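You operate a simulated robot arm through the tools that you are given. There is no shell and no other tool. Be economical: measure what you need, move in short steps, check, and stop when the job is done.

The job below is to be done with a simulated two-armed robot. You get a single attempt, and the scene is never put back.

JOB
Take the roll of pink ribbon on the two-drawer table and put it away on the shelf under the two-drawer table. Put the white cover pot on the two-drawer table away on the shelf under the two-drawer table. Take the yellow lantern on the two-drawer table and put it away on the high shelf. Pick up the vase with one hand, pass it to the other hand and put it on the high shelf. Push the green drawer shut. Put one of the blue cool packs from the low bench by the cold store on the two-drawer table. Fetch the black pot and set it on the desk. Any order will do. Set down upright: roll of pink ribbon, white cover pot, yellow lantern, vase.

It is judged by the outcome, as a careful person would: the job done as asked, and still so three seconds after it is handed in. It fails if anything else is knocked over, pushed out of place, dropped, spilled or broken. Lids that push on must go on centred and level and be pressed home; caps that screw on are set level and turned clockwise until they are tight.

ROBOT AND FRAMES
Two 7-joint arms with two-finger parallel grippers on one trunk, on a base that drives. Base frame: it is fixed to the floor where the robot stands at the start and does not move with it; the origin is under the middle of the robot, x ahead of it, y to its left, z up; the surface under the hand at the start is at about z = 0.78. Readings come in m, rad, newtons and seconds.
The left shoulder is at the start at [0.044, 0.22, 1.194], the right one opposite. With the tool pointing down near the work surface each hand reaches from about 0.1 to 0.9 m from the robot's upright axis, wherever it stands, measured 20 degrees to its own side. Places, roughly: black pot (7x7x6 cm) [0.4, -8.1, 0.8]; blue cool pack (9x4x15 cm) [-0.6, 3.9, 0.6]; desk [-3.1, -6.6, 0.8]; green drawer [0.4, 0.9, 0.6]; high shelf (19x73 cm) [0.74, 1.2, 1.2]; roll of pink ribbon (7x7x10 cm) [0.6, -0.1, 0.8]; shelf under the two-drawer table [0.7, 0.6, 0.2]; two-drawer table [0.7, 0.6, 0.8]; vase (9x9x20 cm) [0.8, 1, 0.9]; white cover pot (8x8x12 cm) [0.5, 0.6, 0.8]; yellow lantern (7x7x17 cm) [0.6, 0.9, 0.9]. Payload 4.4 kg a hand.
The TCP of each hand is the grasp point between the finger pads, 0.023 m short of the fingertips. In the tool frame z runs along the fingers and y along their closing line. Largest opening 0.094 m; finger width 0.038, thickness 0.01; the body of the gripper, 0.054 by 0.096 m, starts 0.039 m behind the TCP.
Orientation is that of the tool frame in the base frame, as [roll, pitch, yaw] about the fixed x, y, z axes, in that order (R = Rz(yaw) Ry(pitch) Rx(roll)). With the fingers straight down and closing along the base's y, the tool's x points along the base's -x, its y along +y and its z along -z.

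CONTROLS
- The arms move only by the tool send_rows. It takes "left_steps", "right_steps" or both (then of equal length, played together; a hand with none holds still); each is a list of rows, each an object of numbers (a shift or turn left out is 0, a gripper value left out holds the last): "x", "y", "z": the shift along the base's x, y, z in units of 200 mm (1.0 is 200 mm); "rx", "ry", "rz": the turn, a rotation vector about the base's x, y, z in units of 60 degrees (1.0 is 60 degrees). In form: [{"x": .., "y": .., "z": .., "rx": .., "ry": .., "rz": ..}, ...]. A call has 1 to 20 rows; each row is the pose to reach, as a shift and turn from the pose commanded when the call began. "left_jaw" and "right_jaw" are, for a hand that has rows, the gripper command, from -1 (fully open) to 1 (shut), values between in proportion, set as the call begins (left out, the last holds). A call with a number of a shift or a turn outside -1 to 1 is refused whole. Rows are played at 5 a second. More than 0.05 m and 0.15 rad between two rows, or a gripper value outside its range, and nothing of the call is played. A pose out of reach is approached as far as the arm can. The call stops where the force on the tool passes 40 N (or 10 N more than at its start, if that is more) or the arm is blocked; 0.2 s more then pass. The fingers move at their own pace (about 0.108 m/s each) and stop on an object; they squeeze with about 21 N. The grip force told is the motor's: it shows also when the fingers shut on nothing. Time passes only in rows, and 0.2 s behind the last, so rows that repeat a pose let the fingers close. It gives the time, the measured TCP pose, the force on the tool (base axes), the opening and the grip force at its end, in the units of the frame above (readings bear some noise), with the torque about the TCP (base axes, N m) and any sound that the robot's microphone picked up.
- Cameras (640 x 400 px; columns grow to the right, rows downward): "scene" is now at [0.1186, 0.0536, 1.3378]; the picture's right is [0.58, -0.82, 0.01], its down [-0.67, -0.48, -0.57] and it looks along [0.47, 0.32, -0.82] (base axes); focal length 214 px, centre (320, 200). "left" rides on the left gripper at [0.086, -0.016, -0.075] in its tool frame; the picture's right is [0.18, 0.98, 0.00], its down [-0.58, 0.11, -0.81] and it looks along [-0.79, 0.15, 0.59] (tool axes); focal length 243 px, centre (320, 200). "right" rides on the right gripper at [0.086, 0.016, -0.075] in its tool frame; the picture's right is [-0.18, 0.98, 0.00], its down [-0.58, -0.11, -0.81] and it looks along [-0.79, -0.15, 0.59] (tool axes); focal length 243 px, centre (320, 200). There is no depth. A picture from a camera that has moved, and an enlarged one, comes with that camera's place and axes in the base frame and with its lens.
- grab_frame(camera): a new picture of that camera. It takes no simulated time.
- lift_body(by): slides the trunk up (or, below 0, down) by that many m; the arms and the scene camera ride with it, the base frame stays. It gives what a move gives, with no picture.
- drive_base(legs): drives the robot by 1 to 6 legs, each [ahead, left, turn to the left] in m, m and rad, along the robot's own axes; the way and the turn of a leg run together, so that a leg with both is an arc; at most 1.5 m and 3.142 rad a leg. The arms and the cameras ride along, it lands a little off, and it stops where it bumps. It gives what a move gives.
- pan_tilt(pan, tilt): turns the head with the scene camera to pan (to the left, within 1.396 rad either way) and tilt (down, from -0.506 to 1.204), counted from straight ahead of the robot. It gives what a move gives.
- close_up(camera, box): a new picture of the part [left, top, right, bottom] of that camera's present view, enlarged. It takes no simulated time.
- close_job(): hands the job in; it is judged then, once.

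Work in short steps. Places have to be worked out from the pictures, the camera data and where the tool is seen: move nearer, look again, correct. Check each grasp and each placing, and mend what went wrong. You have 207 turns and 194 pictures in all, those below and enlarged ones among them. Open the grippers and draw the arms clear of the work before you hand the job in, unless the task says otherwise; then end with one line.

The tools are called after ">>>" as a command line: name --argument value ..., lists and objects as JSON in quotes. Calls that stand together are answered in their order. send_rows: Moves the arms, as the interface text tells. Its arguments: {"type":"object","properties":{"left_steps":{"type":"array","items":{"type":"object","properties":{"x":{"type":"number"},"y":{"type":"number"},"z":{"type":"number"},"rx":{"type":"number"},"ry":{"type":"number"},"rz":{"type":"number"}}}},"left_jaw":{"type":"number"},"right_steps":{"type":"array","items":{"type":"object","properties":{"x":{"type":"number"},"y":{"type":"number"},"z":{"type":"number"},"rx":{"type":"number"},"ry":{"type":"number"},"rz":{"type":"number"}}}},"right_jaw":{"type":"number"}},"required":[]} The other tools are called the same way: lift_body (by) slides the trunk up or down; drive_base (legs) drives the base; pan_tilt (pan, tilt) turns the head that bears the scene camera; grab_frame (camera) takes a picture; close_up (camera, box) takes an enlarged picture of a part of a camera's view; close_job () hands the job in.

At the start:

```text
time: 0.0
left_ee_pos: [0.3331, 0.4684, 1.0697]
left_tool_rot: [-3.13, 0.007, 3.142]
left_force: [0.4, -0.4, 0.9]
left_ft_torque: [0.02, 0.0, -0.01]
left_grip_width: 0.0943
left_grasp_force: 0.1
right_ee_pos: [0.5849, 0.0122, 1.1164]
right_tool_rot: [-3.128, 0.009, 3.141]
right_force: [-1.0, -1.2, -0.2]
right_ft_torque: [0.01, 0.04, 0.02]
right_grip_width: 0.094
right_grasp_force: 0.1
trunk travel left (down, up): [-0.275, 0.288]
robot x, y, heading: [-0.0019, -0.0044, 0.001]
head pan, tilt: [0.616, 0.965]
```

scene: 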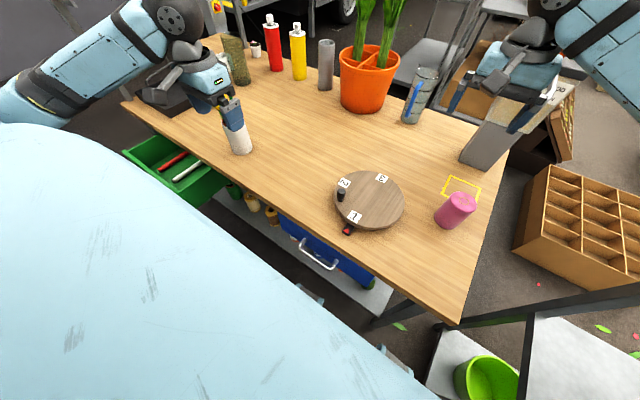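
right: 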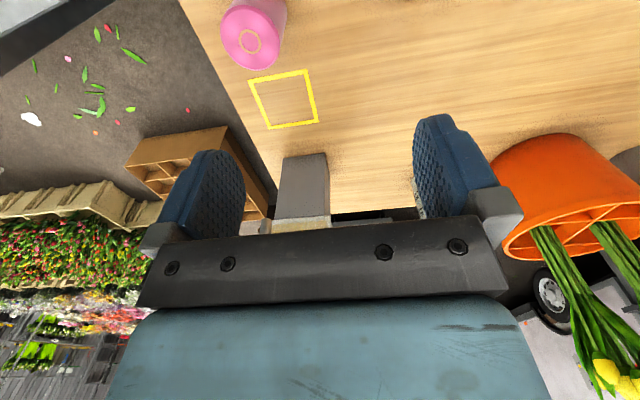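
left: 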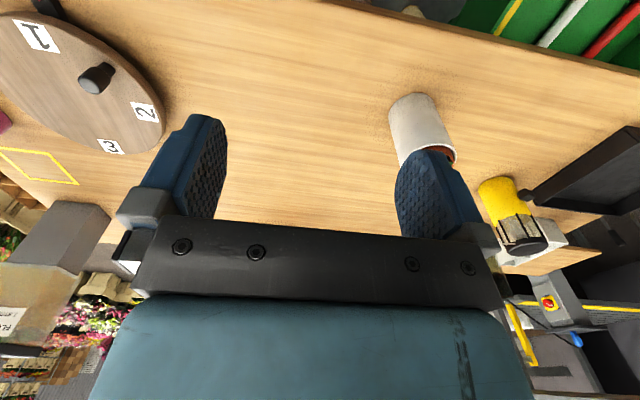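

I start by looking at the left side of the table, where the lantern, vase and high shelf are.

>>> pan_tilt --pan 0.9 --tilt 0.5

>>> grab_frame --camera "scene"

```text
time: 0.9
left_ee_pos: [0.3341, 0.4679, 1.0699]
left_tool_rot: [-3.131, 0.006, -3.139]
left_force: [0.6, 0.7, -0.2]
left_ft_torque: [-0.01, 0.0, 0.02]
left_grip_width: 0.0938
left_grasp_force: 0.0
right_ee_pos: [0.5849, 0.0118, 1.1139]
right_tool_rot: [-3.132, 0.007, -3.138]
right_force: [-0.8, 0.0, -0.5]
right_ft_torque: [-0.02, 0.01, -0.02]
right_grip_width: 0.094
right_grasp_force: 0.0
trunk travel left (down, up): [-0.275, 0.288]
robot x, y, heading: [0.0005, 0.0015, 0.001]
head pan, tilt: [0.901, 0.499]
```

```text
190 pictures are left
camera scene: at [0.1179, 0.0832, 1.3757], right [0.78, -0.62, 0.01], down [-0.29, -0.39, -0.88], along [0.55, 0.68, -0.48], focal length 214 px, centre (320, 200)
```

scene: 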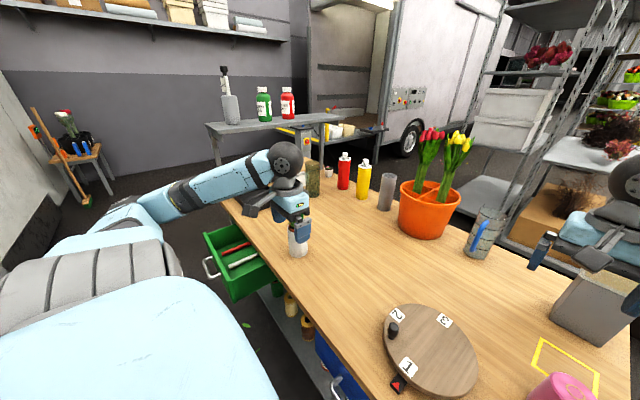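

The green mossy cylinder is the vase and the grey bench behind is the high shelf. I back off a little to see the front of the table and the lower shelf.

>>> drive_base --legs '[[-0.5, 0, 0]]'

>>> pan_tilt --pan 0.5 --tilt 0.6

>>> grab_frame --camera "scene"

```text
time: 2.7
left_ee_pos: [0.1143, 0.4669, 1.0697]
left_tool_rot: [-3.139, 0.002, -3.127]
left_force: [-0.5, 0.5, 0.1]
left_ft_torque: [0.02, -0.01, -0.01]
left_grip_width: 0.094
left_grasp_force: 0.2
right_ee_pos: [0.3707, 0.0168, 1.1226]
right_tool_rot: [-3.135, 0.023, -3.115]
right_force: [-0.4, -0.4, -0.1]
right_ft_torque: [0.02, 0.0, 0.01]
right_grip_width: 0.0942
right_grasp_force: 0.0
trunk travel left (down, up): [-0.275, 0.288]
robot x, y, heading: [-0.2136, 0.0019, 0.016]
head pan, tilt: [0.901, 0.499]
stopped in leg 1: the robot was blocked; the commanded pose is now the measured one
```

```text
time: 3.5
left_ee_pos: [0.1169, 0.4672, 1.0705]
left_tool_rot: [-3.135, 0.003, -3.131]
left_force: [-0.1, 0.2, 0.1]
left_ft_torque: [0.0, 0.03, 0.01]
left_grip_width: 0.094
left_grasp_force: 0.1
right_ee_pos: [0.372, 0.0171, 1.122]
right_tool_rot: [-3.135, 0.023, -3.116]
right_force: [0.4, 0.2, 0.3]
right_ft_torque: [-0.02, -0.01, -0.01]
right_grip_width: 0.0942
right_grasp_force: 0.0
trunk travel left (down, up): [-0.275, 0.288]
robot x, y, heading: [-0.2182, -0.0007, 0.008]
head pan, tilt: [0.499, 0.6]
```

```text
189 pictures are left
camera scene: at [-0.0725, 0.0495, 1.3666], right [0.49, -0.87, 0.0], down [-0.49, -0.28, -0.82], along [0.72, 0.4, -0.57], focal length 214 px, centre (320, 200)
```

scene: 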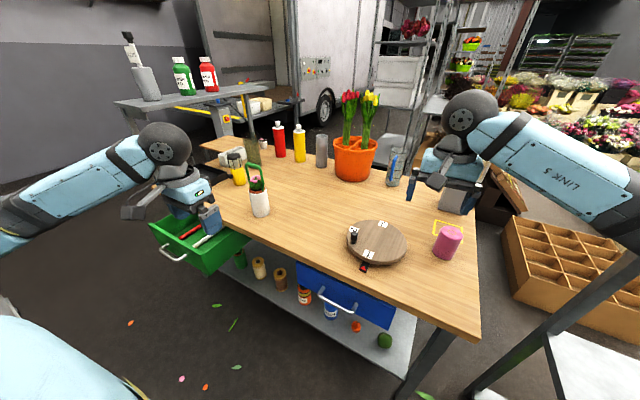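

The base bumped something behind after 0.21 m; I look to both sides to learn what surrounds me.

>>> pan_tilt --pan -1.39 --tilt 0.6

>>> grab_frame --camera "scene"

>>> pan_tilt --pan 1.39 --tilt 0.6

>>> grab_frame --camera "scene"

```text
time: 5.4
left_ee_pos: [0.1159, 0.468, 1.0707]
left_tool_rot: [-3.135, 0.0, -3.129]
left_force: [0.5, -0.3, 0.4]
left_ft_torque: [0.01, -0.02, -0.04]
left_grip_width: 0.094
left_grasp_force: 0.1
right_ee_pos: [0.3718, 0.0175, 1.1241]
right_tool_rot: [-3.133, 0.021, -3.118]
right_force: [-0.1, 1.0, -0.1]
right_ft_torque: [-0.02, 0.03, -0.02]
right_grip_width: 0.094
right_grasp_force: 0.1
trunk travel left (down, up): [-0.275, 0.288]
robot x, y, heading: [-0.218, 0.0005, 0.013]
head pan, tilt: [-1.389, 0.6]
```

```text
188 pictures are left
camera scene: at [-0.1319, -0.0802, 1.3673], right [-0.98, -0.19, 0.0], down [-0.11, 0.55, -0.83], along [0.16, -0.81, -0.56], focal length 214 px, centre (320, 200)
```

scene: 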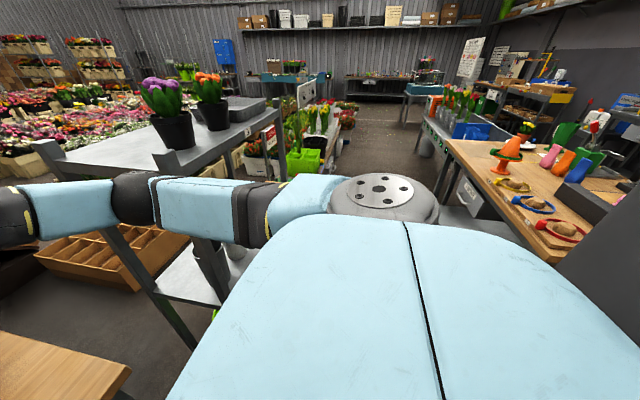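

```text
time: 7.8
left_ee_pos: [0.1168, 0.4672, 1.0696]
left_tool_rot: [-3.137, -0.001, -3.13]
left_force: [-0.2, -0.7, 0.0]
left_ft_torque: [-0.01, -0.01, -0.02]
left_grip_width: 0.094
left_grasp_force: 0.0
right_ee_pos: [0.3716, 0.0168, 1.122]
right_tool_rot: [-3.134, 0.024, -3.118]
right_force: [0.2, -0.2, 0.4]
right_ft_torque: [0.01, -0.01, -0.01]
right_grip_width: 0.094
right_grasp_force: 0.1
trunk travel left (down, up): [-0.275, 0.288]
robot x, y, heading: [-0.2147, 0.0021, 0.015]
head pan, tilt: [1.389, 0.6]
```

```text
187 pictures are left
camera scene: at [-0.134, 0.0937, 1.3664], right [0.99, -0.17, 0.0], down [-0.09, -0.56, -0.82], along [0.14, 0.81, -0.57], focal length 214 px, centre (320, 200)
```

scene: 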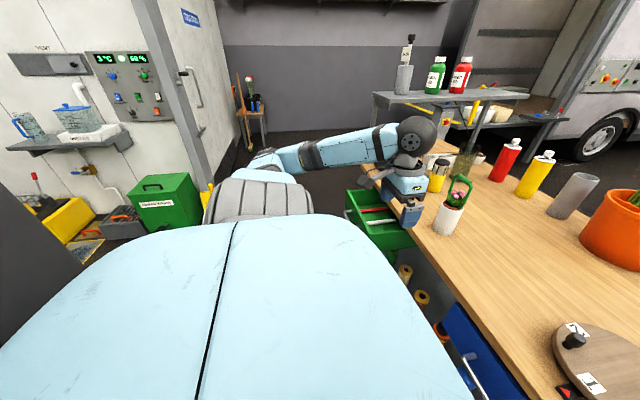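

I zoom on the white pot, vase and lantern area and the under-table shelf.

>>> close_up --camera "scene" --box '[340, 20, 560, 240]'

>>> pan_tilt --pan 0.6 --tilt 0.75

>>> close_up --camera "scene" --box '[160, 80, 480, 380]'

```text
1.82 times, centred on (450, 130) of scene
camera zoom: at [-0.134, 0.0937, 1.3664], right [0.99, -0.17, 0.0], down [-0.09, -0.56, -0.82], along [0.14, 0.81, -0.57], focal length 390 px, centre (84, 327)
```

zoom: 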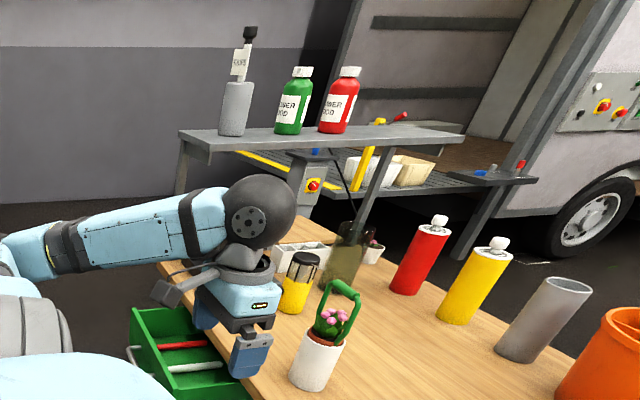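

```text
time: 9.0
left_ee_pos: [0.1162, 0.4664, 1.071]
left_tool_rot: [-3.137, 0.0, -3.131]
left_force: [1.2, 0.4, -0.8]
left_ft_torque: [-0.01, -0.01, -0.04]
left_grip_width: 0.0939
left_grasp_force: 0.1
right_ee_pos: [0.3723, 0.018, 1.122]
right_tool_rot: [-3.131, 0.023, -3.117]
right_force: [-0.6, 0.3, -0.6]
right_ft_torque: [-0.05, -0.03, -0.02]
right_grip_width: 0.094
right_grasp_force: 0.1
trunk travel left (down, up): [-0.275, 0.288]
robot x, y, heading: [-0.2149, 0.0019, 0.014]
head pan, tilt: [0.6, 0.75]
```

```text
1.33 times, centred on (320, 230) of scene
camera zoom: at [-0.081, 0.0543, 1.3538], right [0.58, -0.82, 0.0], down [-0.56, -0.4, -0.73], along [0.6, 0.42, -0.68], focal length 286 px, centre (320, 160)
```

zoom: 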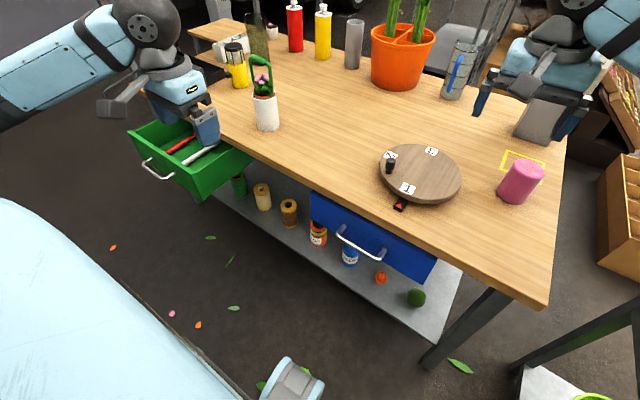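

The ribbon sits near (0.60,-0.08); the pot holds a little plant with a green handle. I tip the right hand to 45° and bring it behind the ribbon, up high first.

>>> send_rows --right_steps '[{"x": 0.06, "y": -0.06, "z": -0.06, "ry": -0.1}, {"x": 0.12, "y": -0.12, "z": -0.12, "ry": -0.2}, {"x": 0.18, "y": -0.18, "z": -0.18, "ry": -0.3}, {"x": 0.24, "y": -0.24, "z": -0.24, "ry": -0.4}, {"x": 0.3, "y": -0.3, "z": -0.36, "ry": -0.5}, {"x": 0.36, "y": -0.36, "z": -0.48, "ry": -0.6}, {"x": 0.4, "y": -0.42, "z": -0.6, "ry": -0.7}, {"x": 0.4, "y": -0.48, "z": -0.72, "ry": -0.75}]' --right_jaw -1

>>> grab_frame --camera "right"

```text
time: 11.0
left_ee_pos: [0.0543, 0.542, 1.0656]
left_tool_rot: [-3.116, 0.012, -3.023]
left_force: [-0.8, -0.2, 0.3]
left_ft_torque: [-0.01, -0.04, 0.0]
left_grip_width: 0.0941
left_grasp_force: 0.1
right_ee_pos: [0.4393, 0.0562, 0.9967]
right_tool_rot: [-3.085, 0.831, -2.937]
right_force: [-0.8, 0.1, -0.7]
right_ft_torque: [0.01, 0.0, -0.01]
right_grip_width: 0.0938
right_grasp_force: 0.0
trunk travel left (down, up): [-0.275, 0.288]
robot x, y, heading: [-0.2154, 0.024, 0.12]
head pan, tilt: [0.6, 0.75]
stopped in row 8 (right hand): the arm was blocked; the commanded pose is now the measured one
```

```text
184 pictures are left
camera right: at [0.3254, 0.0526, 0.983], right [-0.04, 0.99, 0.1], down [-0.19, -0.1, 0.98], along [0.98, 0.02, 0.19], focal length 243 px, centre (320, 200)
```

right: 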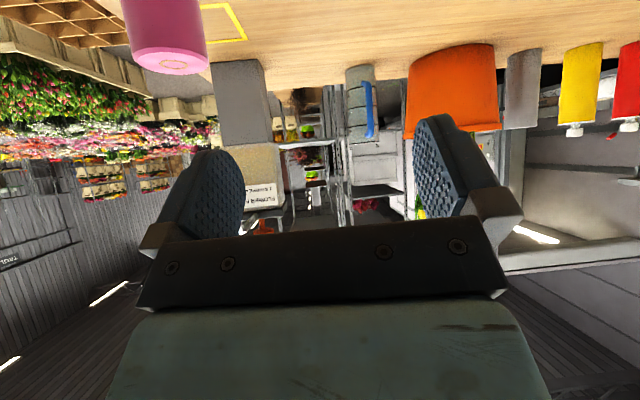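

The base got turned about 0.1 rad: the right elbow probably met the trolley. I look right to see.

>>> pan_tilt --pan -1.0 --tilt 0.6

>>> grab_frame --camera "scene"

```text
time: 12.7
left_ee_pos: [0.0594, 0.5435, 1.0595]
left_tool_rot: [-3.11, 0.01, -3.027]
left_force: [-0.6, 0.2, -0.4]
left_ft_torque: [0.01, 0.01, 0.0]
left_grip_width: 0.0939
left_grasp_force: 0.0
right_ee_pos: [0.4402, 0.0551, 0.9908]
right_tool_rot: [-3.076, 0.826, -2.936]
right_force: [-0.4, 0.3, 0.1]
right_ft_torque: [0.0, -0.03, 0.0]
right_grip_width: 0.0942
right_grasp_force: 0.0
trunk travel left (down, up): [-0.275, 0.288]
robot x, y, heading: [-0.2144, 0.0222, 0.112]
head pan, tilt: [-1.0, 0.6]
```

```text
183 pictures are left
camera scene: at [-0.1048, -0.003, 1.3697], right [-0.77, -0.63, 0.01], down [-0.35, 0.41, -0.84], along [0.53, -0.66, -0.54], focal length 214 px, centre (320, 200)
```

scene: 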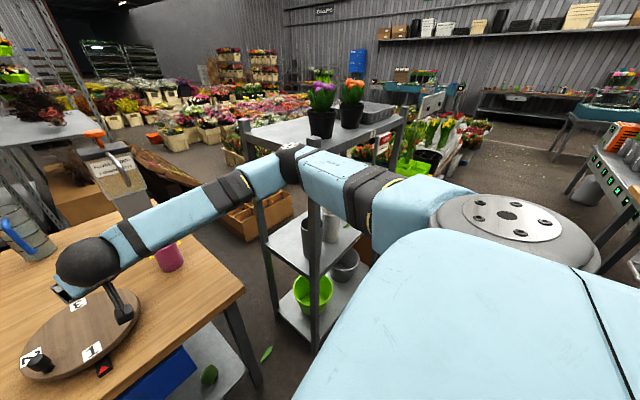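

The elbow leans on the trolley's corner post at about (0.26,-0.44). I shift the robot 0.32 m left and straighten the heading so the arm works clear of it.

>>> drive_base --legs '[[0, 0.32, 0], [0, 0, -0.112]]'

>>> grab_frame --camera "scene"

>>> grab_frame --camera "right"

```text
time: 16.6
left_ee_pos: [0.0946, 0.8037, 1.0713]
left_tool_rot: [-3.141, 0.0, 3.13]
left_force: [0.3, -0.9, -0.5]
left_ft_torque: [-0.01, -0.02, 0.01]
left_grip_width: 0.0942
left_grasp_force: 0.1
right_ee_pos: [0.4116, 0.2656, 0.9803]
right_tool_rot: [-3.122, 0.814, -3.11]
right_force: [0.1, 0.0, 0.5]
right_ft_torque: [0.01, 0.02, 0.0]
right_grip_width: 0.0941
right_grasp_force: 0.1
trunk travel left (down, up): [-0.275, 0.288]
robot x, y, heading: [-0.2481, 0.3473, -0.014]
head pan, tilt: [-1.0, 0.6]
```

```text
182 pictures are left
camera scene: at [-0.135, 0.2735, 1.3668], right [-0.85, -0.53, 0.0], down [-0.3, 0.48, -0.82], along [0.44, -0.7, -0.57], focal length 214 px, centre (320, 200)
```

scene: 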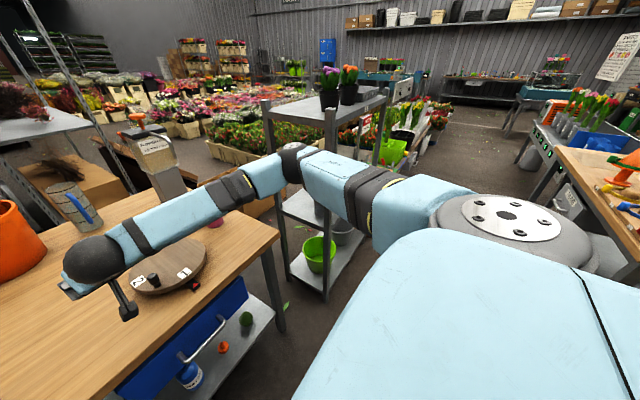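

```text
181 pictures are left
camera right: at [0.2995, 0.2782, 0.9693], right [0.11, 0.99, 0.12], down [-0.19, -0.1, 0.98], along [0.98, -0.13, 0.17], focal length 243 px, centre (320, 200)
```

right: 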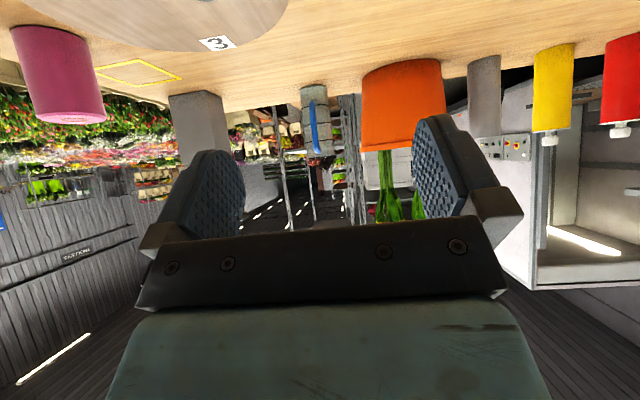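

The arm is now clear of the trolley. Moving the right hand toward the ribbon (about (0.59,-0.07)), staying above the turntable.

>>> send_rows --right_steps '[{"y": -0.2}, {"y": -0.4}, {"y": -0.6}, {"y": -0.8}, {"y": -1.0}]'

>>> send_rows --right_steps '[{"y": -0.2}, {"y": -0.4}, {"x": 0.05, "y": -0.6, "z": -0.1}, {"x": 0.05, "y": -0.67, "z": -0.3}]'

>>> grab_frame --camera "right"

>>> grab_frame --camera "scene"

```text
time: 17.9
left_ee_pos: [0.0938, 0.8037, 1.0727]
left_tool_rot: [3.141, 0.001, 3.129]
left_force: [0.3, -0.9, 0.2]
left_ft_torque: [0.01, -0.03, 0.03]
left_grip_width: 0.094
left_grasp_force: 0.0
right_ee_pos: [0.411, 0.0658, 0.9799]
right_tool_rot: [-3.122, 0.816, -3.11]
right_force: [0.1, 0.6, -0.3]
right_ft_torque: [0.0, -0.04, -0.03]
right_grip_width: 0.0941
right_grasp_force: 0.0
trunk travel left (down, up): [-0.275, 0.288]
robot x, y, heading: [-0.2497, 0.3504, -0.009]
head pan, tilt: [-1.0, 0.6]
```

```text
time: 18.9
left_ee_pos: [0.0951, 0.8043, 1.0732]
left_tool_rot: [3.14, 0.0, 3.129]
left_force: [-0.2, 0.0, -0.7]
left_ft_torque: [-0.05, -0.02, -0.01]
left_grip_width: 0.0941
left_grasp_force: 0.1
right_ee_pos: [0.4211, -0.0681, 0.9216]
right_tool_rot: [-3.121, 0.814, -3.11]
right_force: [0.6, 0.0, 0.4]
right_ft_torque: [-0.01, -0.01, -0.03]
right_grip_width: 0.0939
right_grasp_force: 0.1
trunk travel left (down, up): [-0.275, 0.288]
robot x, y, heading: [-0.2512, 0.3484, -0.009]
head pan, tilt: [-1.0, 0.6]
```

```text
180 pictures are left
camera right: at [0.3088, -0.0553, 0.9097], right [0.11, 0.99, 0.12], down [-0.19, -0.1, 0.98], along [0.98, -0.13, 0.17], focal length 243 px, centre (320, 200)
```

right: 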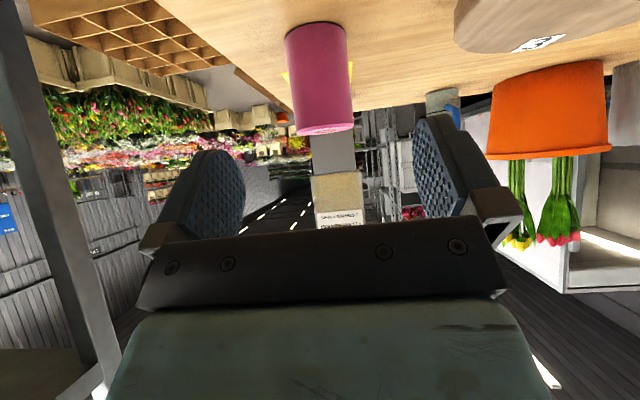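

```text
179 pictures are left
camera scene: at [-0.1347, 0.2733, 1.3669], right [-0.85, -0.53, 0.0], down [-0.3, 0.48, -0.82], along [0.44, -0.7, -0.57], focal length 214 px, centre (320, 200)
```

scene: 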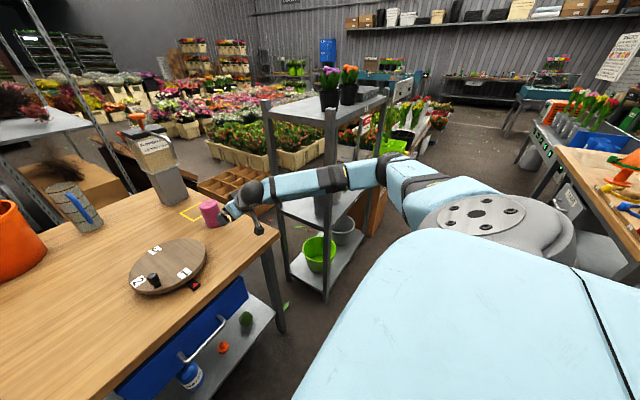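

Ribbon centre is about (0.589,-0.075), top 0.88. I lower to grasp height and slide forward, keeping the gripper body clear of its top edge.

>>> send_rows --right_steps '[{"y": -0.035, "z": -0.17}, {"y": -0.035, "z": -0.33}, {"x": 0.2, "y": -0.035, "z": -0.33}, {"x": 0.4, "y": -0.035, "z": -0.33}, {"x": 0.6, "y": -0.035, "z": -0.34}, {"x": 0.77, "y": -0.035, "z": -0.34}]'

>>> grab_frame --camera "right"

>>> close_up --camera "scene" --box '[140, 140, 340, 300]'

```text
time: 20.2
left_ee_pos: [0.0944, 0.805, 1.0716]
left_tool_rot: [3.141, 0.001, 3.131]
left_force: [-0.4, -0.1, -0.1]
left_ft_torque: [0.01, 0.04, 0.0]
left_grip_width: 0.094
left_grasp_force: 0.0
right_ee_pos: [0.5768, -0.075, 0.8518]
right_tool_rot: [-3.119, 0.813, -3.109]
right_force: [0.1, -0.2, 0.3]
right_ft_torque: [-0.01, -0.01, -0.02]
right_grip_width: 0.0939
right_grasp_force: 0.1
trunk travel left (down, up): [-0.275, 0.288]
robot x, y, heading: [-0.2478, 0.3529, -0.012]
head pan, tilt: [-1.0, 0.6]
```

```text
178 pictures are left
camera right: at [0.4636, -0.0619, 0.8419], right [0.11, 0.99, 0.12], down [-0.19, -0.1, 0.98], along [0.98, -0.13, 0.17], focal length 243 px, centre (320, 200)
```

right: 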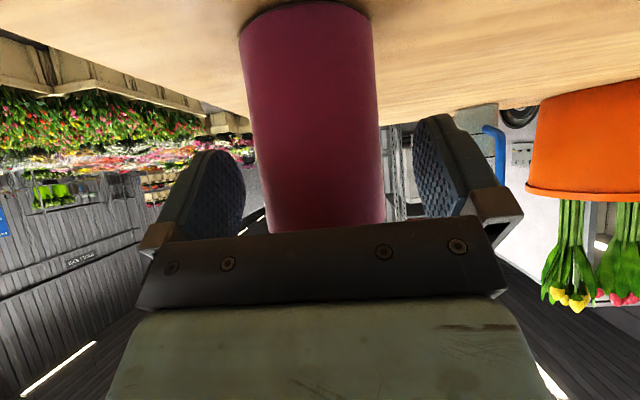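

```text
2.50 times, centred on (240, 220) of scene
camera zoom: at [-0.1346, 0.2744, 1.3668], right [-0.85, -0.53, 0.0], down [-0.3, 0.48, -0.83], along [0.44, -0.7, -0.56], focal length 536 px, centre (520, 150)
```

zoom: 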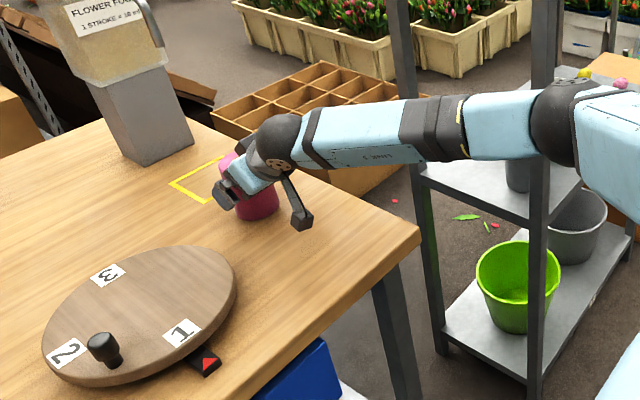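

The ribbon is well between the fingers; closing.

>>> send_rows --right_steps '[{}, {}, {}, {}]' --right_jaw 1

>>> send_rows --right_steps '[{"z": 0.15}, {"z": 0.3}, {"z": 0.45}]'

>>> grab_frame --camera "right"

```text
time: 21.2
left_ee_pos: [0.0954, 0.804, 1.0725]
left_tool_rot: [-3.141, 0.0, 3.13]
left_force: [-0.9, -0.8, -0.5]
left_ft_torque: [0.01, 0.03, 0.0]
left_grip_width: 0.094
left_grasp_force: 0.0
right_ee_pos: [0.5765, -0.0746, 0.8546]
right_tool_rot: [-3.121, 0.815, -3.11]
right_force: [0.8, -1.5, 1.7]
right_ft_torque: [0.02, -0.1, -0.01]
right_grip_width: 0.0678
right_grasp_force: 21.0
trunk travel left (down, up): [-0.275, 0.288]
robot x, y, heading: [-0.2476, 0.3496, -0.013]
head pan, tilt: [-1.0, 0.6]
```

```text
time: 22.1
left_ee_pos: [0.0953, 0.8052, 1.0714]
left_tool_rot: [-3.14, 0.001, 3.131]
left_force: [-0.9, -0.1, -0.1]
left_ft_torque: [0.0, -0.02, -0.03]
left_grip_width: 0.0943
left_grasp_force: 0.1
right_ee_pos: [0.5711, -0.0754, 0.944]
right_tool_rot: [-3.121, 0.816, -3.109]
right_force: [0.2, 0.4, -0.4]
right_ft_torque: [-0.01, 0.02, 0.01]
right_grip_width: 0.0678
right_grasp_force: 20.5
trunk travel left (down, up): [-0.275, 0.288]
robot x, y, heading: [-0.244, 0.3523, -0.012]
head pan, tilt: [-1.0, 0.6]
```

```text
176 pictures are left
camera right: at [0.4592, -0.0625, 0.9324], right [0.11, 0.99, 0.12], down [-0.19, -0.1, 0.98], along [0.98, -0.13, 0.17], focal length 243 px, centre (320, 200)
```

right: 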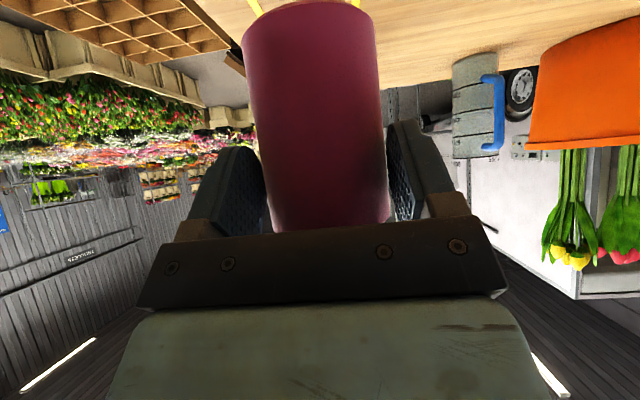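

The ribbon is held (width 0.068). I pull it back off the table, in front of the table edge.

>>> send_rows --right_steps '[{"x": -0.2}, {"x": -0.4}, {"x": -0.6}, {"x": -0.8}, {"x": -1.0}]'

>>> send_rows --right_steps '[{"x": -0.2}, {"x": -0.4, "y": 0.1}, {"x": -0.6, "y": 0.2}, {"x": -0.8, "y": 0.4}, {"x": -0.9, "y": 0.6}]'

>>> lift_body --by -0.26

>>> pan_tilt --pan 0.0 --tilt 0.75

>>> grab_frame --camera "scene"

>>> grab_frame --camera "right"

```text
time: 23.2
left_ee_pos: [0.094, 0.8043, 1.0724]
left_tool_rot: [3.142, 0.003, 3.13]
left_force: [-0.1, 0.1, 0.1]
left_ft_torque: [0.03, 0.0, -0.02]
left_grip_width: 0.0941
left_grasp_force: 0.1
right_ee_pos: [0.376, -0.0736, 0.9427]
right_tool_rot: [-3.121, 0.818, -3.111]
right_force: [-0.5, -0.2, -0.9]
right_ft_torque: [0.0, 0.05, 0.02]
right_grip_width: 0.0678
right_grasp_force: 20.7
trunk travel left (down, up): [-0.275, 0.288]
robot x, y, heading: [-0.2468, 0.3523, -0.005]
head pan, tilt: [-1.0, 0.6]
```

```text
refused: row 4 steps farther than a row can; nothing moved
```

```text
time: 24.7
left_ee_pos: [0.095, 0.8048, 0.9333]
left_tool_rot: [-3.141, 0.004, 3.13]
left_force: [0.4, -0.2, -0.9]
left_ft_torque: [0.01, 0.01, 0.01]
left_grip_width: 0.0939
left_grasp_force: 0.0
right_ee_pos: [0.3792, -0.0731, 0.8182]
right_tool_rot: [-3.122, 0.843, -3.102]
right_force: [-4.2, 4.2, 21.1]
right_ft_torque: [-0.44, -0.62, 0.03]
right_grip_width: 0.0665
right_grasp_force: 21.0
trunk travel left (down, up): [-0.137, 0.426]
robot x, y, heading: [-0.2521, 0.3497, -0.017]
head pan, tilt: [-1.0, 0.6]
stopped: the force on the tool passed its limit at 80 N (the readings are from after the stop); the commanded pose is now the measured one
```

```text
time: 26.0
left_ee_pos: [0.0933, 0.8059, 0.9345]
left_tool_rot: [-3.138, 0.004, 3.128]
left_force: [0.2, -0.2, 0.1]
left_ft_torque: [-0.02, -0.02, -0.01]
left_grip_width: 0.094
left_grasp_force: 0.0
right_ee_pos: [0.379, -0.072, 0.8171]
right_tool_rot: [-3.118, 0.84, -3.107]
right_force: [3.7, 3.3, 30.8]
right_ft_torque: [0.22, -1.21, 0.09]
right_grip_width: 0.0665
right_grasp_force: 20.9
trunk travel left (down, up): [-0.137, 0.426]
robot x, y, heading: [-0.2513, 0.3516, -0.01]
head pan, tilt: [0.0, 0.75]
```

```text
175 pictures are left
camera scene: at [-0.102, 0.3499, 1.2166], right [-0.01, -1.0, 0.0], down [-0.68, 0.01, -0.73], along [0.73, -0.01, -0.68], focal length 214 px, centre (320, 200)
```

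scene: 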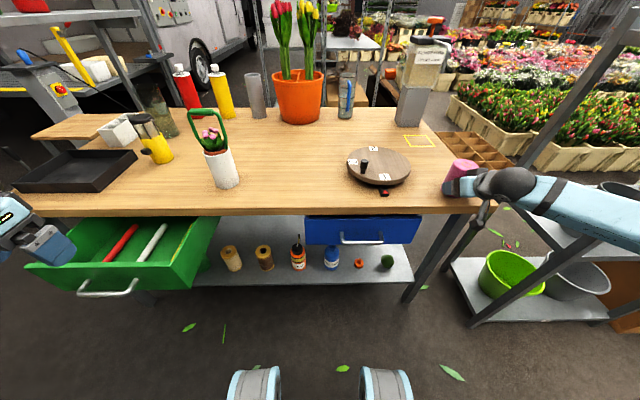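

```text
174 pictures are left
camera right: at [0.2659, -0.0607, 0.8036], right [0.1, 0.99, 0.12], down [-0.21, -0.1, 0.97], along [0.97, -0.13, 0.2], focal length 243 px, centre (320, 200)
```

right: 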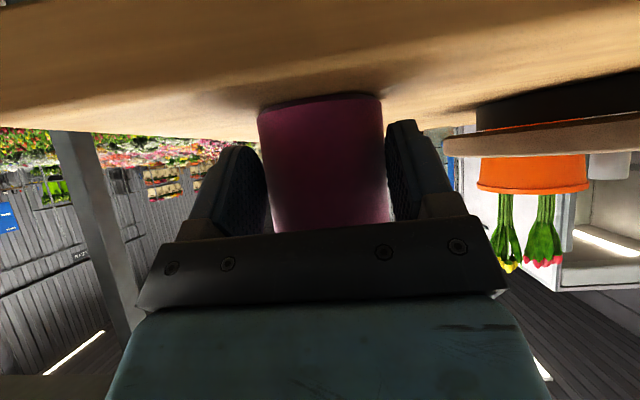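

My mistake to batch those: the ribbon was pressed onto the table edge area and slid up in the fingers. It stands on the table now, so I release, raise the hand 3.5 cm and regrip.

>>> send_rows --right_steps '[{}, {}, {}]' --right_jaw -1

>>> send_rows --right_steps '[{"z": 0.06}, {"z": 0.12}, {"z": 0.175}]'

>>> grab_frame --camera "right"

>>> close_up --camera "scene" --box '[340, 120, 540, 280]'

```text
time: 26.8
left_ee_pos: [0.0931, 0.8054, 0.9336]
left_tool_rot: [-3.14, 0.003, 3.127]
left_force: [0.0, 0.4, 0.3]
left_ft_torque: [-0.01, 0.02, 0.04]
left_grip_width: 0.0937
left_grasp_force: 0.1
right_ee_pos: [0.3773, -0.0736, 0.8146]
right_tool_rot: [-3.119, 0.836, -3.104]
right_force: [-12.7, 1.0, 23.0]
right_ft_torque: [0.0, -0.68, 0.06]
right_grip_width: 0.0941
right_grasp_force: 0.1
trunk travel left (down, up): [-0.137, 0.426]
robot x, y, heading: [-0.248, 0.3516, -0.01]
head pan, tilt: [0.0, 0.75]
```

```text
time: 27.6
left_ee_pos: [0.0948, 0.804, 0.9336]
left_tool_rot: [-3.141, 0.001, 3.125]
left_force: [-0.8, 1.5, -0.5]
left_ft_torque: [0.01, -0.05, 0.04]
left_grip_width: 0.0938
left_grasp_force: 0.0
right_ee_pos: [0.3789, -0.0751, 0.8477]
right_tool_rot: [-3.119, 0.835, -3.109]
right_force: [0.1, -0.7, 0.6]
right_ft_torque: [0.02, 0.02, 0.01]
right_grip_width: 0.0939
right_grasp_force: 0.0
trunk travel left (down, up): [-0.137, 0.426]
robot x, y, heading: [-0.2488, 0.3506, -0.014]
head pan, tilt: [0.0, 0.75]
```

```text
173 pictures are left
camera right: at [0.2663, -0.0615, 0.835], right [0.11, 0.99, 0.12], down [-0.2, -0.1, 0.97], along [0.97, -0.13, 0.19], focal length 243 px, centre (320, 200)
```

right: 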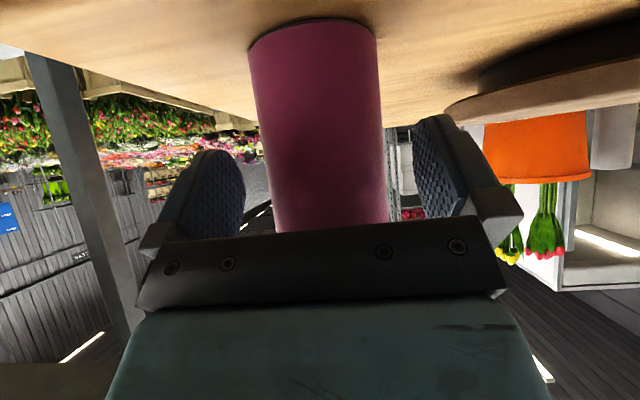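

```text
2.50 times, centred on (440, 200) of scene
camera zoom: at [-0.0994, 0.3478, 1.216], right [-0.01, -1.0, 0.0], down [-0.68, 0.01, -0.73], along [0.73, -0.01, -0.68], focal length 536 px, centre (20, 200)
```

zoom: 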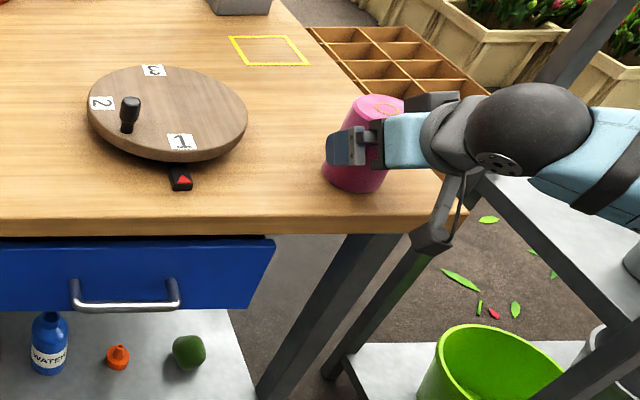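

Good, same relation as before. Closing, then a small lift.

>>> send_rows --right_steps '[{}, {}, {}, {}]' --right_jaw 1

>>> send_rows --right_steps '[{"z": 0.15}, {"x": -0.2, "z": 0.2}, {"x": -0.4, "z": 0.2}, {"x": -0.6, "z": 0.2}, {"x": -0.8, "z": 0.2}, {"x": -1.0, "z": 0.2}]'

```text
time: 28.6
left_ee_pos: [0.0953, 0.8042, 0.9336]
left_tool_rot: [-3.141, 0.001, 3.128]
left_force: [-0.3, -0.5, -0.7]
left_ft_torque: [-0.02, -0.03, 0.0]
left_grip_width: 0.0939
left_grasp_force: 0.1
right_ee_pos: [0.3781, -0.0739, 0.8484]
right_tool_rot: [-3.121, 0.832, -3.107]
right_force: [0.7, 0.8, 0.1]
right_ft_torque: [0.03, 0.08, 0.0]
right_grip_width: 0.0662
right_grasp_force: 20.9
trunk travel left (down, up): [-0.137, 0.426]
robot x, y, heading: [-0.2471, 0.3489, -0.016]
head pan, tilt: [0.0, 0.75]
```

```text
time: 30.0
left_ee_pos: [0.0948, 0.8038, 0.9331]
left_tool_rot: [3.14, 0.001, 3.13]
left_force: [-0.2, 0.2, 0.0]
left_ft_torque: [-0.04, -0.01, 0.03]
left_grip_width: 0.0941
left_grasp_force: 0.1
right_ee_pos: [0.1777, -0.0735, 0.889]
right_tool_rot: [-3.121, 0.834, -3.106]
right_force: [0.0, 0.1, -0.4]
right_ft_torque: [0.01, 0.03, -0.04]
right_grip_width: 0.0663
right_grasp_force: 21.2
trunk travel left (down, up): [-0.137, 0.426]
robot x, y, heading: [-0.2499, 0.3495, -0.017]
head pan, tilt: [0.0, 0.75]
```

Lifted clear and off the table. I raise the left hand a bit for safety, then lower the trunk.

>>> send_rows --left_steps '[{"z": 0.2}, {"z": 0.4}, {"z": 0.6}]'

>>> lift_body --by -0.13

>>> grab_frame --camera "scene"

```text
time: 30.8
left_ee_pos: [0.0959, 0.8025, 1.0538]
left_tool_rot: [3.141, 0.0, 3.127]
left_force: [-0.1, -0.3, 0.0]
left_ft_torque: [0.02, 0.01, 0.03]
left_grip_width: 0.0941
left_grasp_force: 0.1
right_ee_pos: [0.1771, -0.0751, 0.8875]
right_tool_rot: [-3.123, 0.832, -3.109]
right_force: [-0.5, -0.3, -0.7]
right_ft_torque: [-0.01, 0.0, 0.0]
right_grip_width: 0.0659
right_grasp_force: 20.9
trunk travel left (down, up): [-0.137, 0.426]
robot x, y, heading: [-0.2438, 0.3495, -0.013]
head pan, tilt: [0.0, 0.75]
```

```text
time: 32.4
left_ee_pos: [0.0961, 0.803, 0.925]
left_tool_rot: [-3.14, 0.0, 3.127]
left_force: [-0.7, 0.1, -0.2]
left_ft_torque: [-0.01, 0.04, -0.04]
left_grip_width: 0.094
left_grasp_force: 0.1
right_ee_pos: [0.1783, -0.074, 0.7578]
right_tool_rot: [-3.12, 0.833, -3.107]
right_force: [-0.7, 0.6, -1.0]
right_ft_torque: [-0.01, 0.06, 0.03]
right_grip_width: 0.0659
right_grasp_force: 20.9
trunk travel left (down, up): [-0.007, 0.556]
robot x, y, heading: [-0.2479, 0.3517, -0.017]
head pan, tilt: [0.0, 0.75]
```

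```text
171 pictures are left
camera scene: at [-0.0993, 0.3477, 1.0861], right [-0.01, -1.0, 0.0], down [-0.68, 0.01, -0.73], along [0.73, -0.01, -0.68], focal length 214 px, centre (320, 200)
```

scene: 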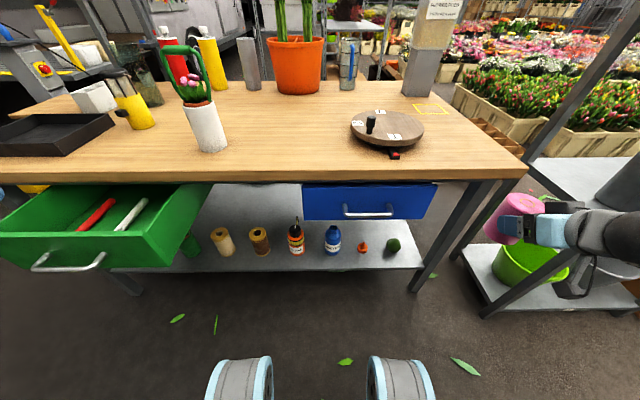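

The shelf behind the row of jars is clear, and between the drawers (y 0.42–0.70) there is overhead room. I shift left 0.2 m so the right arm can reach in through that gap.

>>> drive_base --legs '[[0, 0.2, 0.015]]'

>>> send_rows --right_steps '[{"y": 0.2, "z": -0.1}, {"y": 0.4, "z": -0.2}, {"y": 0.6, "z": -0.3}, {"y": 0.8, "z": -0.4}, {"y": 1.0, "z": -0.5}, {"y": 1.0, "z": -0.75}]'

>>> grab_frame --camera "scene"

```text
time: 34.8
left_ee_pos: [0.0907, 1.0108, 0.9241]
left_tool_rot: [3.141, 0.0, -3.137]
left_force: [0.3, 0.3, -0.4]
left_ft_torque: [-0.02, -0.02, 0.0]
left_grip_width: 0.0939
left_grasp_force: 0.1
right_ee_pos: [0.1861, 0.1354, 0.7567]
right_tool_rot: [-3.12, 0.834, -3.092]
right_force: [0.3, -0.3, -1.2]
right_ft_torque: [-0.05, 0.03, 0.01]
right_grip_width: 0.0661
right_grasp_force: 21.1
trunk travel left (down, up): [-0.007, 0.556]
robot x, y, heading: [-0.2472, 0.5533, 0.006]
head pan, tilt: [0.0, 0.75]
```

```text
time: 36.2
left_ee_pos: [0.0895, 1.011, 0.924]
left_tool_rot: [-3.141, 0.0, -3.137]
left_force: [-0.4, 0.1, 0.3]
left_ft_torque: [-0.02, 0.01, -0.01]
left_grip_width: 0.094
left_grasp_force: 0.0
right_ee_pos: [0.1866, 0.2643, 0.6909]
right_tool_rot: [-3.122, 0.831, -3.093]
right_force: [0.5, 0.2, -1.4]
right_ft_torque: [0.0, 0.0, -0.03]
right_grip_width: 0.0662
right_grasp_force: 21.3
right hand out of reach, approached as far as the arm can: row 1, 2, 4, 5, 6
trunk travel left (down, up): [-0.007, 0.556]
robot x, y, heading: [-0.2478, 0.5509, 0.006]
head pan, tilt: [0.0, 0.75]
```

```text
170 pictures are left
camera scene: at [-0.0981, 0.5516, 1.086], right [0.0, -1.0, 0.0], down [-0.68, 0.0, -0.73], along [0.73, 0.0, -0.68], focal length 214 px, centre (320, 200)
```

scene: 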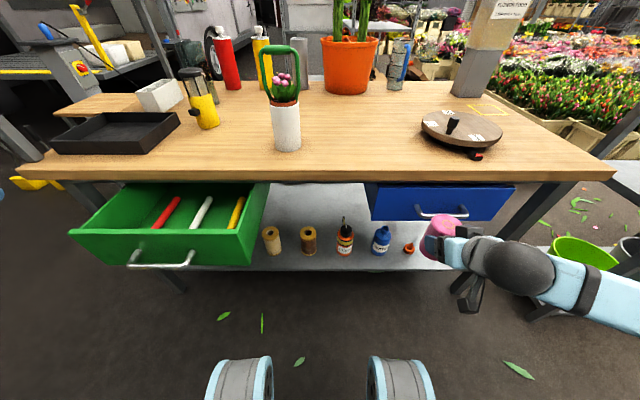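

The hand could not fold that close to the body. I try the same with more forward reach (x≈0.27), still in front of the table edge.

>>> send_rows --right_steps '[{"x": 0.1}, {"x": 0.2}, {"x": 0.3}, {"x": 0.4}]'

>>> grab_frame --camera "scene"

```text
time: 37.2
left_ee_pos: [0.0879, 1.0112, 0.925]
left_tool_rot: [-3.138, 0.003, -3.139]
left_force: [-0.2, -0.2, -0.8]
left_ft_torque: [-0.01, 0.02, 0.0]
left_grip_width: 0.0939
left_grasp_force: 0.1
right_ee_pos: [0.2672, 0.2621, 0.6953]
right_tool_rot: [-3.123, 0.834, -3.091]
right_force: [-14.9, -0.3, 5.3]
right_ft_torque: [-0.04, 0.45, -0.06]
right_grip_width: 0.0666
right_grasp_force: 21.0
trunk travel left (down, up): [-0.007, 0.556]
robot x, y, heading: [-0.245, 0.556, 0.005]
head pan, tilt: [0.0, 0.75]
```

```text
169 pictures are left
camera scene: at [-0.0995, 0.5518, 1.0863], right [0.0, -1.0, 0.0], down [-0.68, 0.0, -0.73], along [0.73, 0.0, -0.68], focal length 214 px, centre (320, 200)
```

scene: 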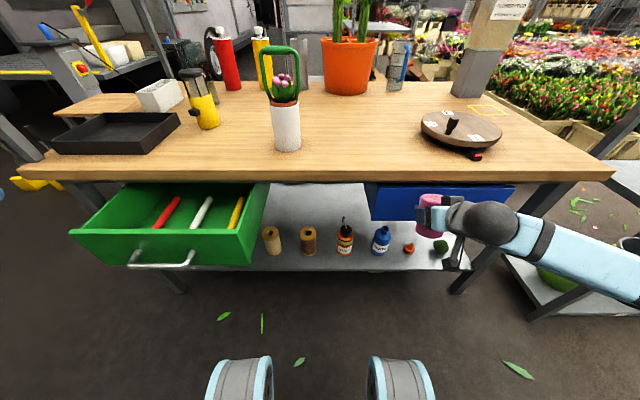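

The ribbon touches the blue drawer's handle; I back off 5 cm and go lower.

>>> send_rows --right_steps '[{"x": -0.12}, {"x": -0.25}, {"x": -0.25, "z": -0.2}, {"x": -0.25, "z": -0.4}, {"x": -0.25, "z": -0.6}, {"x": -0.25, "z": -0.8}]'

```text
time: 38.6
left_ee_pos: [0.0895, 1.0096, 0.9253]
left_tool_rot: [3.141, -0.001, -3.137]
left_force: [-0.2, -0.1, 0.2]
left_ft_torque: [0.0, 0.02, 0.04]
left_grip_width: 0.0942
left_grasp_force: 0.0
right_ee_pos: [0.2229, 0.2446, 0.6527]
right_tool_rot: [-3.131, 0.826, -3.093]
right_force: [0.5, 0.4, -0.8]
right_ft_torque: [-0.02, -0.02, 0.02]
right_grip_width: 0.0664
right_grasp_force: 21.0
right hand out of reach, approached as far as the arm can: row 3, 4, 5, 6
trunk travel left (down, up): [-0.007, 0.556]
robot x, y, heading: [-0.2474, 0.5527, 0.002]
head pan, tilt: [0.0, 0.75]
```

Low and close-in is out of the arm's reach facing straight. I will turn the robot toward the left so the right arm has more distance: first tuck the hand in, then drive right and turn.

>>> send_rows --right_steps '[{"x": -0.1, "z": 0.1}, {"x": -0.25, "z": 0.2}, {"x": -0.35, "z": 0.3}]'

>>> drive_base --legs '[[0, -0.35, 0]]'

```text
time: 39.4
left_ee_pos: [0.0897, 1.0107, 0.9245]
left_tool_rot: [3.141, 0.0, -3.139]
left_force: [0.5, 0.2, -0.4]
left_ft_torque: [-0.02, -0.01, 0.02]
left_grip_width: 0.0941
left_grasp_force: 0.0
right_ee_pos: [0.1892, 0.2423, 0.6989]
right_tool_rot: [-3.121, 0.834, -3.091]
right_force: [-0.3, 0.8, -0.5]
right_ft_torque: [-0.02, -0.01, 0.02]
right_grip_width: 0.0666
right_grasp_force: 20.7
right hand out of reach, approached as far as the arm can: row 2, 3
trunk travel left (down, up): [-0.007, 0.556]
robot x, y, heading: [-0.2473, 0.5491, 0.003]
head pan, tilt: [0.0, 0.75]
```

```text
time: 42.9
left_ee_pos: [0.0929, 0.6661, 0.9242]
left_tool_rot: [3.14, 0.001, 3.135]
left_force: [0.8, 0.4, 0.4]
left_ft_torque: [0.0, 0.02, 0.02]
left_grip_width: 0.0937
left_grasp_force: 0.0
right_ee_pos: [0.1871, -0.1023, 0.6987]
right_tool_rot: [-3.12, 0.833, -3.098]
right_force: [0.0, -0.6, -0.9]
right_ft_torque: [-0.01, 0.04, 0.02]
right_grip_width: 0.0666
right_grasp_force: 21.2
trunk travel left (down, up): [-0.007, 0.556]
robot x, y, heading: [-0.2475, 0.2137, -0.001]
head pan, tilt: [0.0, 0.75]
```

Before turning I check what is behind-left, where the left elbow will swing.

>>> pan_tilt --pan 1.39 --tilt 0.4

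>>> grab_frame --camera "scene"

>>> pan_tilt --pan -1.39 --tilt 0.8

>>> grab_frame --camera "scene"

```text
time: 44.5
left_ee_pos: [0.0935, 0.6655, 0.9243]
left_tool_rot: [3.141, -0.002, 3.136]
left_force: [0.2, 0.1, 0.8]
left_ft_torque: [-0.01, 0.02, 0.02]
left_grip_width: 0.0939
left_grasp_force: 0.0
right_ee_pos: [0.186, -0.1026, 0.6993]
right_tool_rot: [-3.121, 0.832, -3.098]
right_force: [0.0, -0.5, -0.8]
right_ft_torque: [-0.01, 0.0, 0.03]
right_grip_width: 0.0664
right_grasp_force: 21.0
trunk travel left (down, up): [-0.007, 0.556]
robot x, y, heading: [-0.2508, 0.2113, -0.007]
head pan, tilt: [1.389, 0.4]
```

```text
168 pictures are left
camera scene: at [-0.1641, 0.3005, 1.1171], right [0.98, -0.19, 0.0], down [-0.07, -0.38, -0.92], along [0.17, 0.91, -0.39], focal length 214 px, centre (320, 200)
```

scene: 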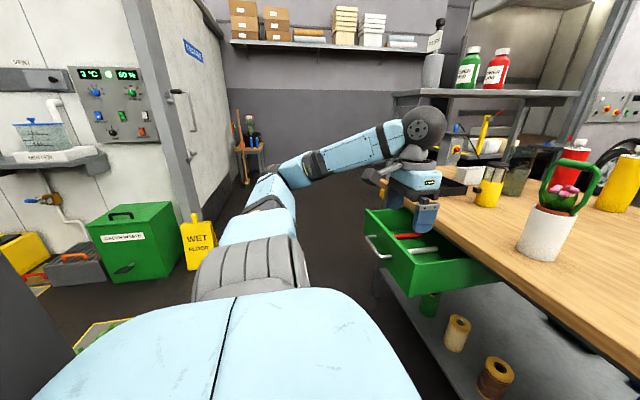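

```text
time: 46.9
left_ee_pos: [0.0925, 0.6661, 0.9252]
left_tool_rot: [-3.141, 0.0, 3.136]
left_force: [0.4, -0.6, -0.9]
left_ft_torque: [-0.01, 0.02, -0.02]
left_grip_width: 0.0939
left_grasp_force: 0.1
right_ee_pos: [0.1854, -0.1027, 0.7]
right_tool_rot: [-3.121, 0.833, -3.097]
right_force: [0.5, -0.2, -1.0]
right_ft_torque: [0.01, 0.03, 0.01]
right_grip_width: 0.0663
right_grasp_force: 21.0
trunk travel left (down, up): [-0.007, 0.556]
robot x, y, heading: [-0.2497, 0.2127, -0.007]
head pan, tilt: [-1.389, 0.799]
```

```text
167 pictures are left
camera scene: at [-0.1671, 0.1301, 1.082], right [-0.98, -0.18, 0.0], down [-0.13, 0.71, -0.7], along [0.12, -0.69, -0.72], focal length 214 px, centre (320, 200)
```

scene: 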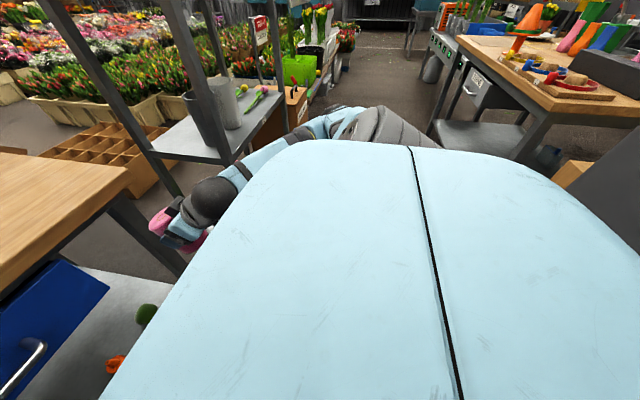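

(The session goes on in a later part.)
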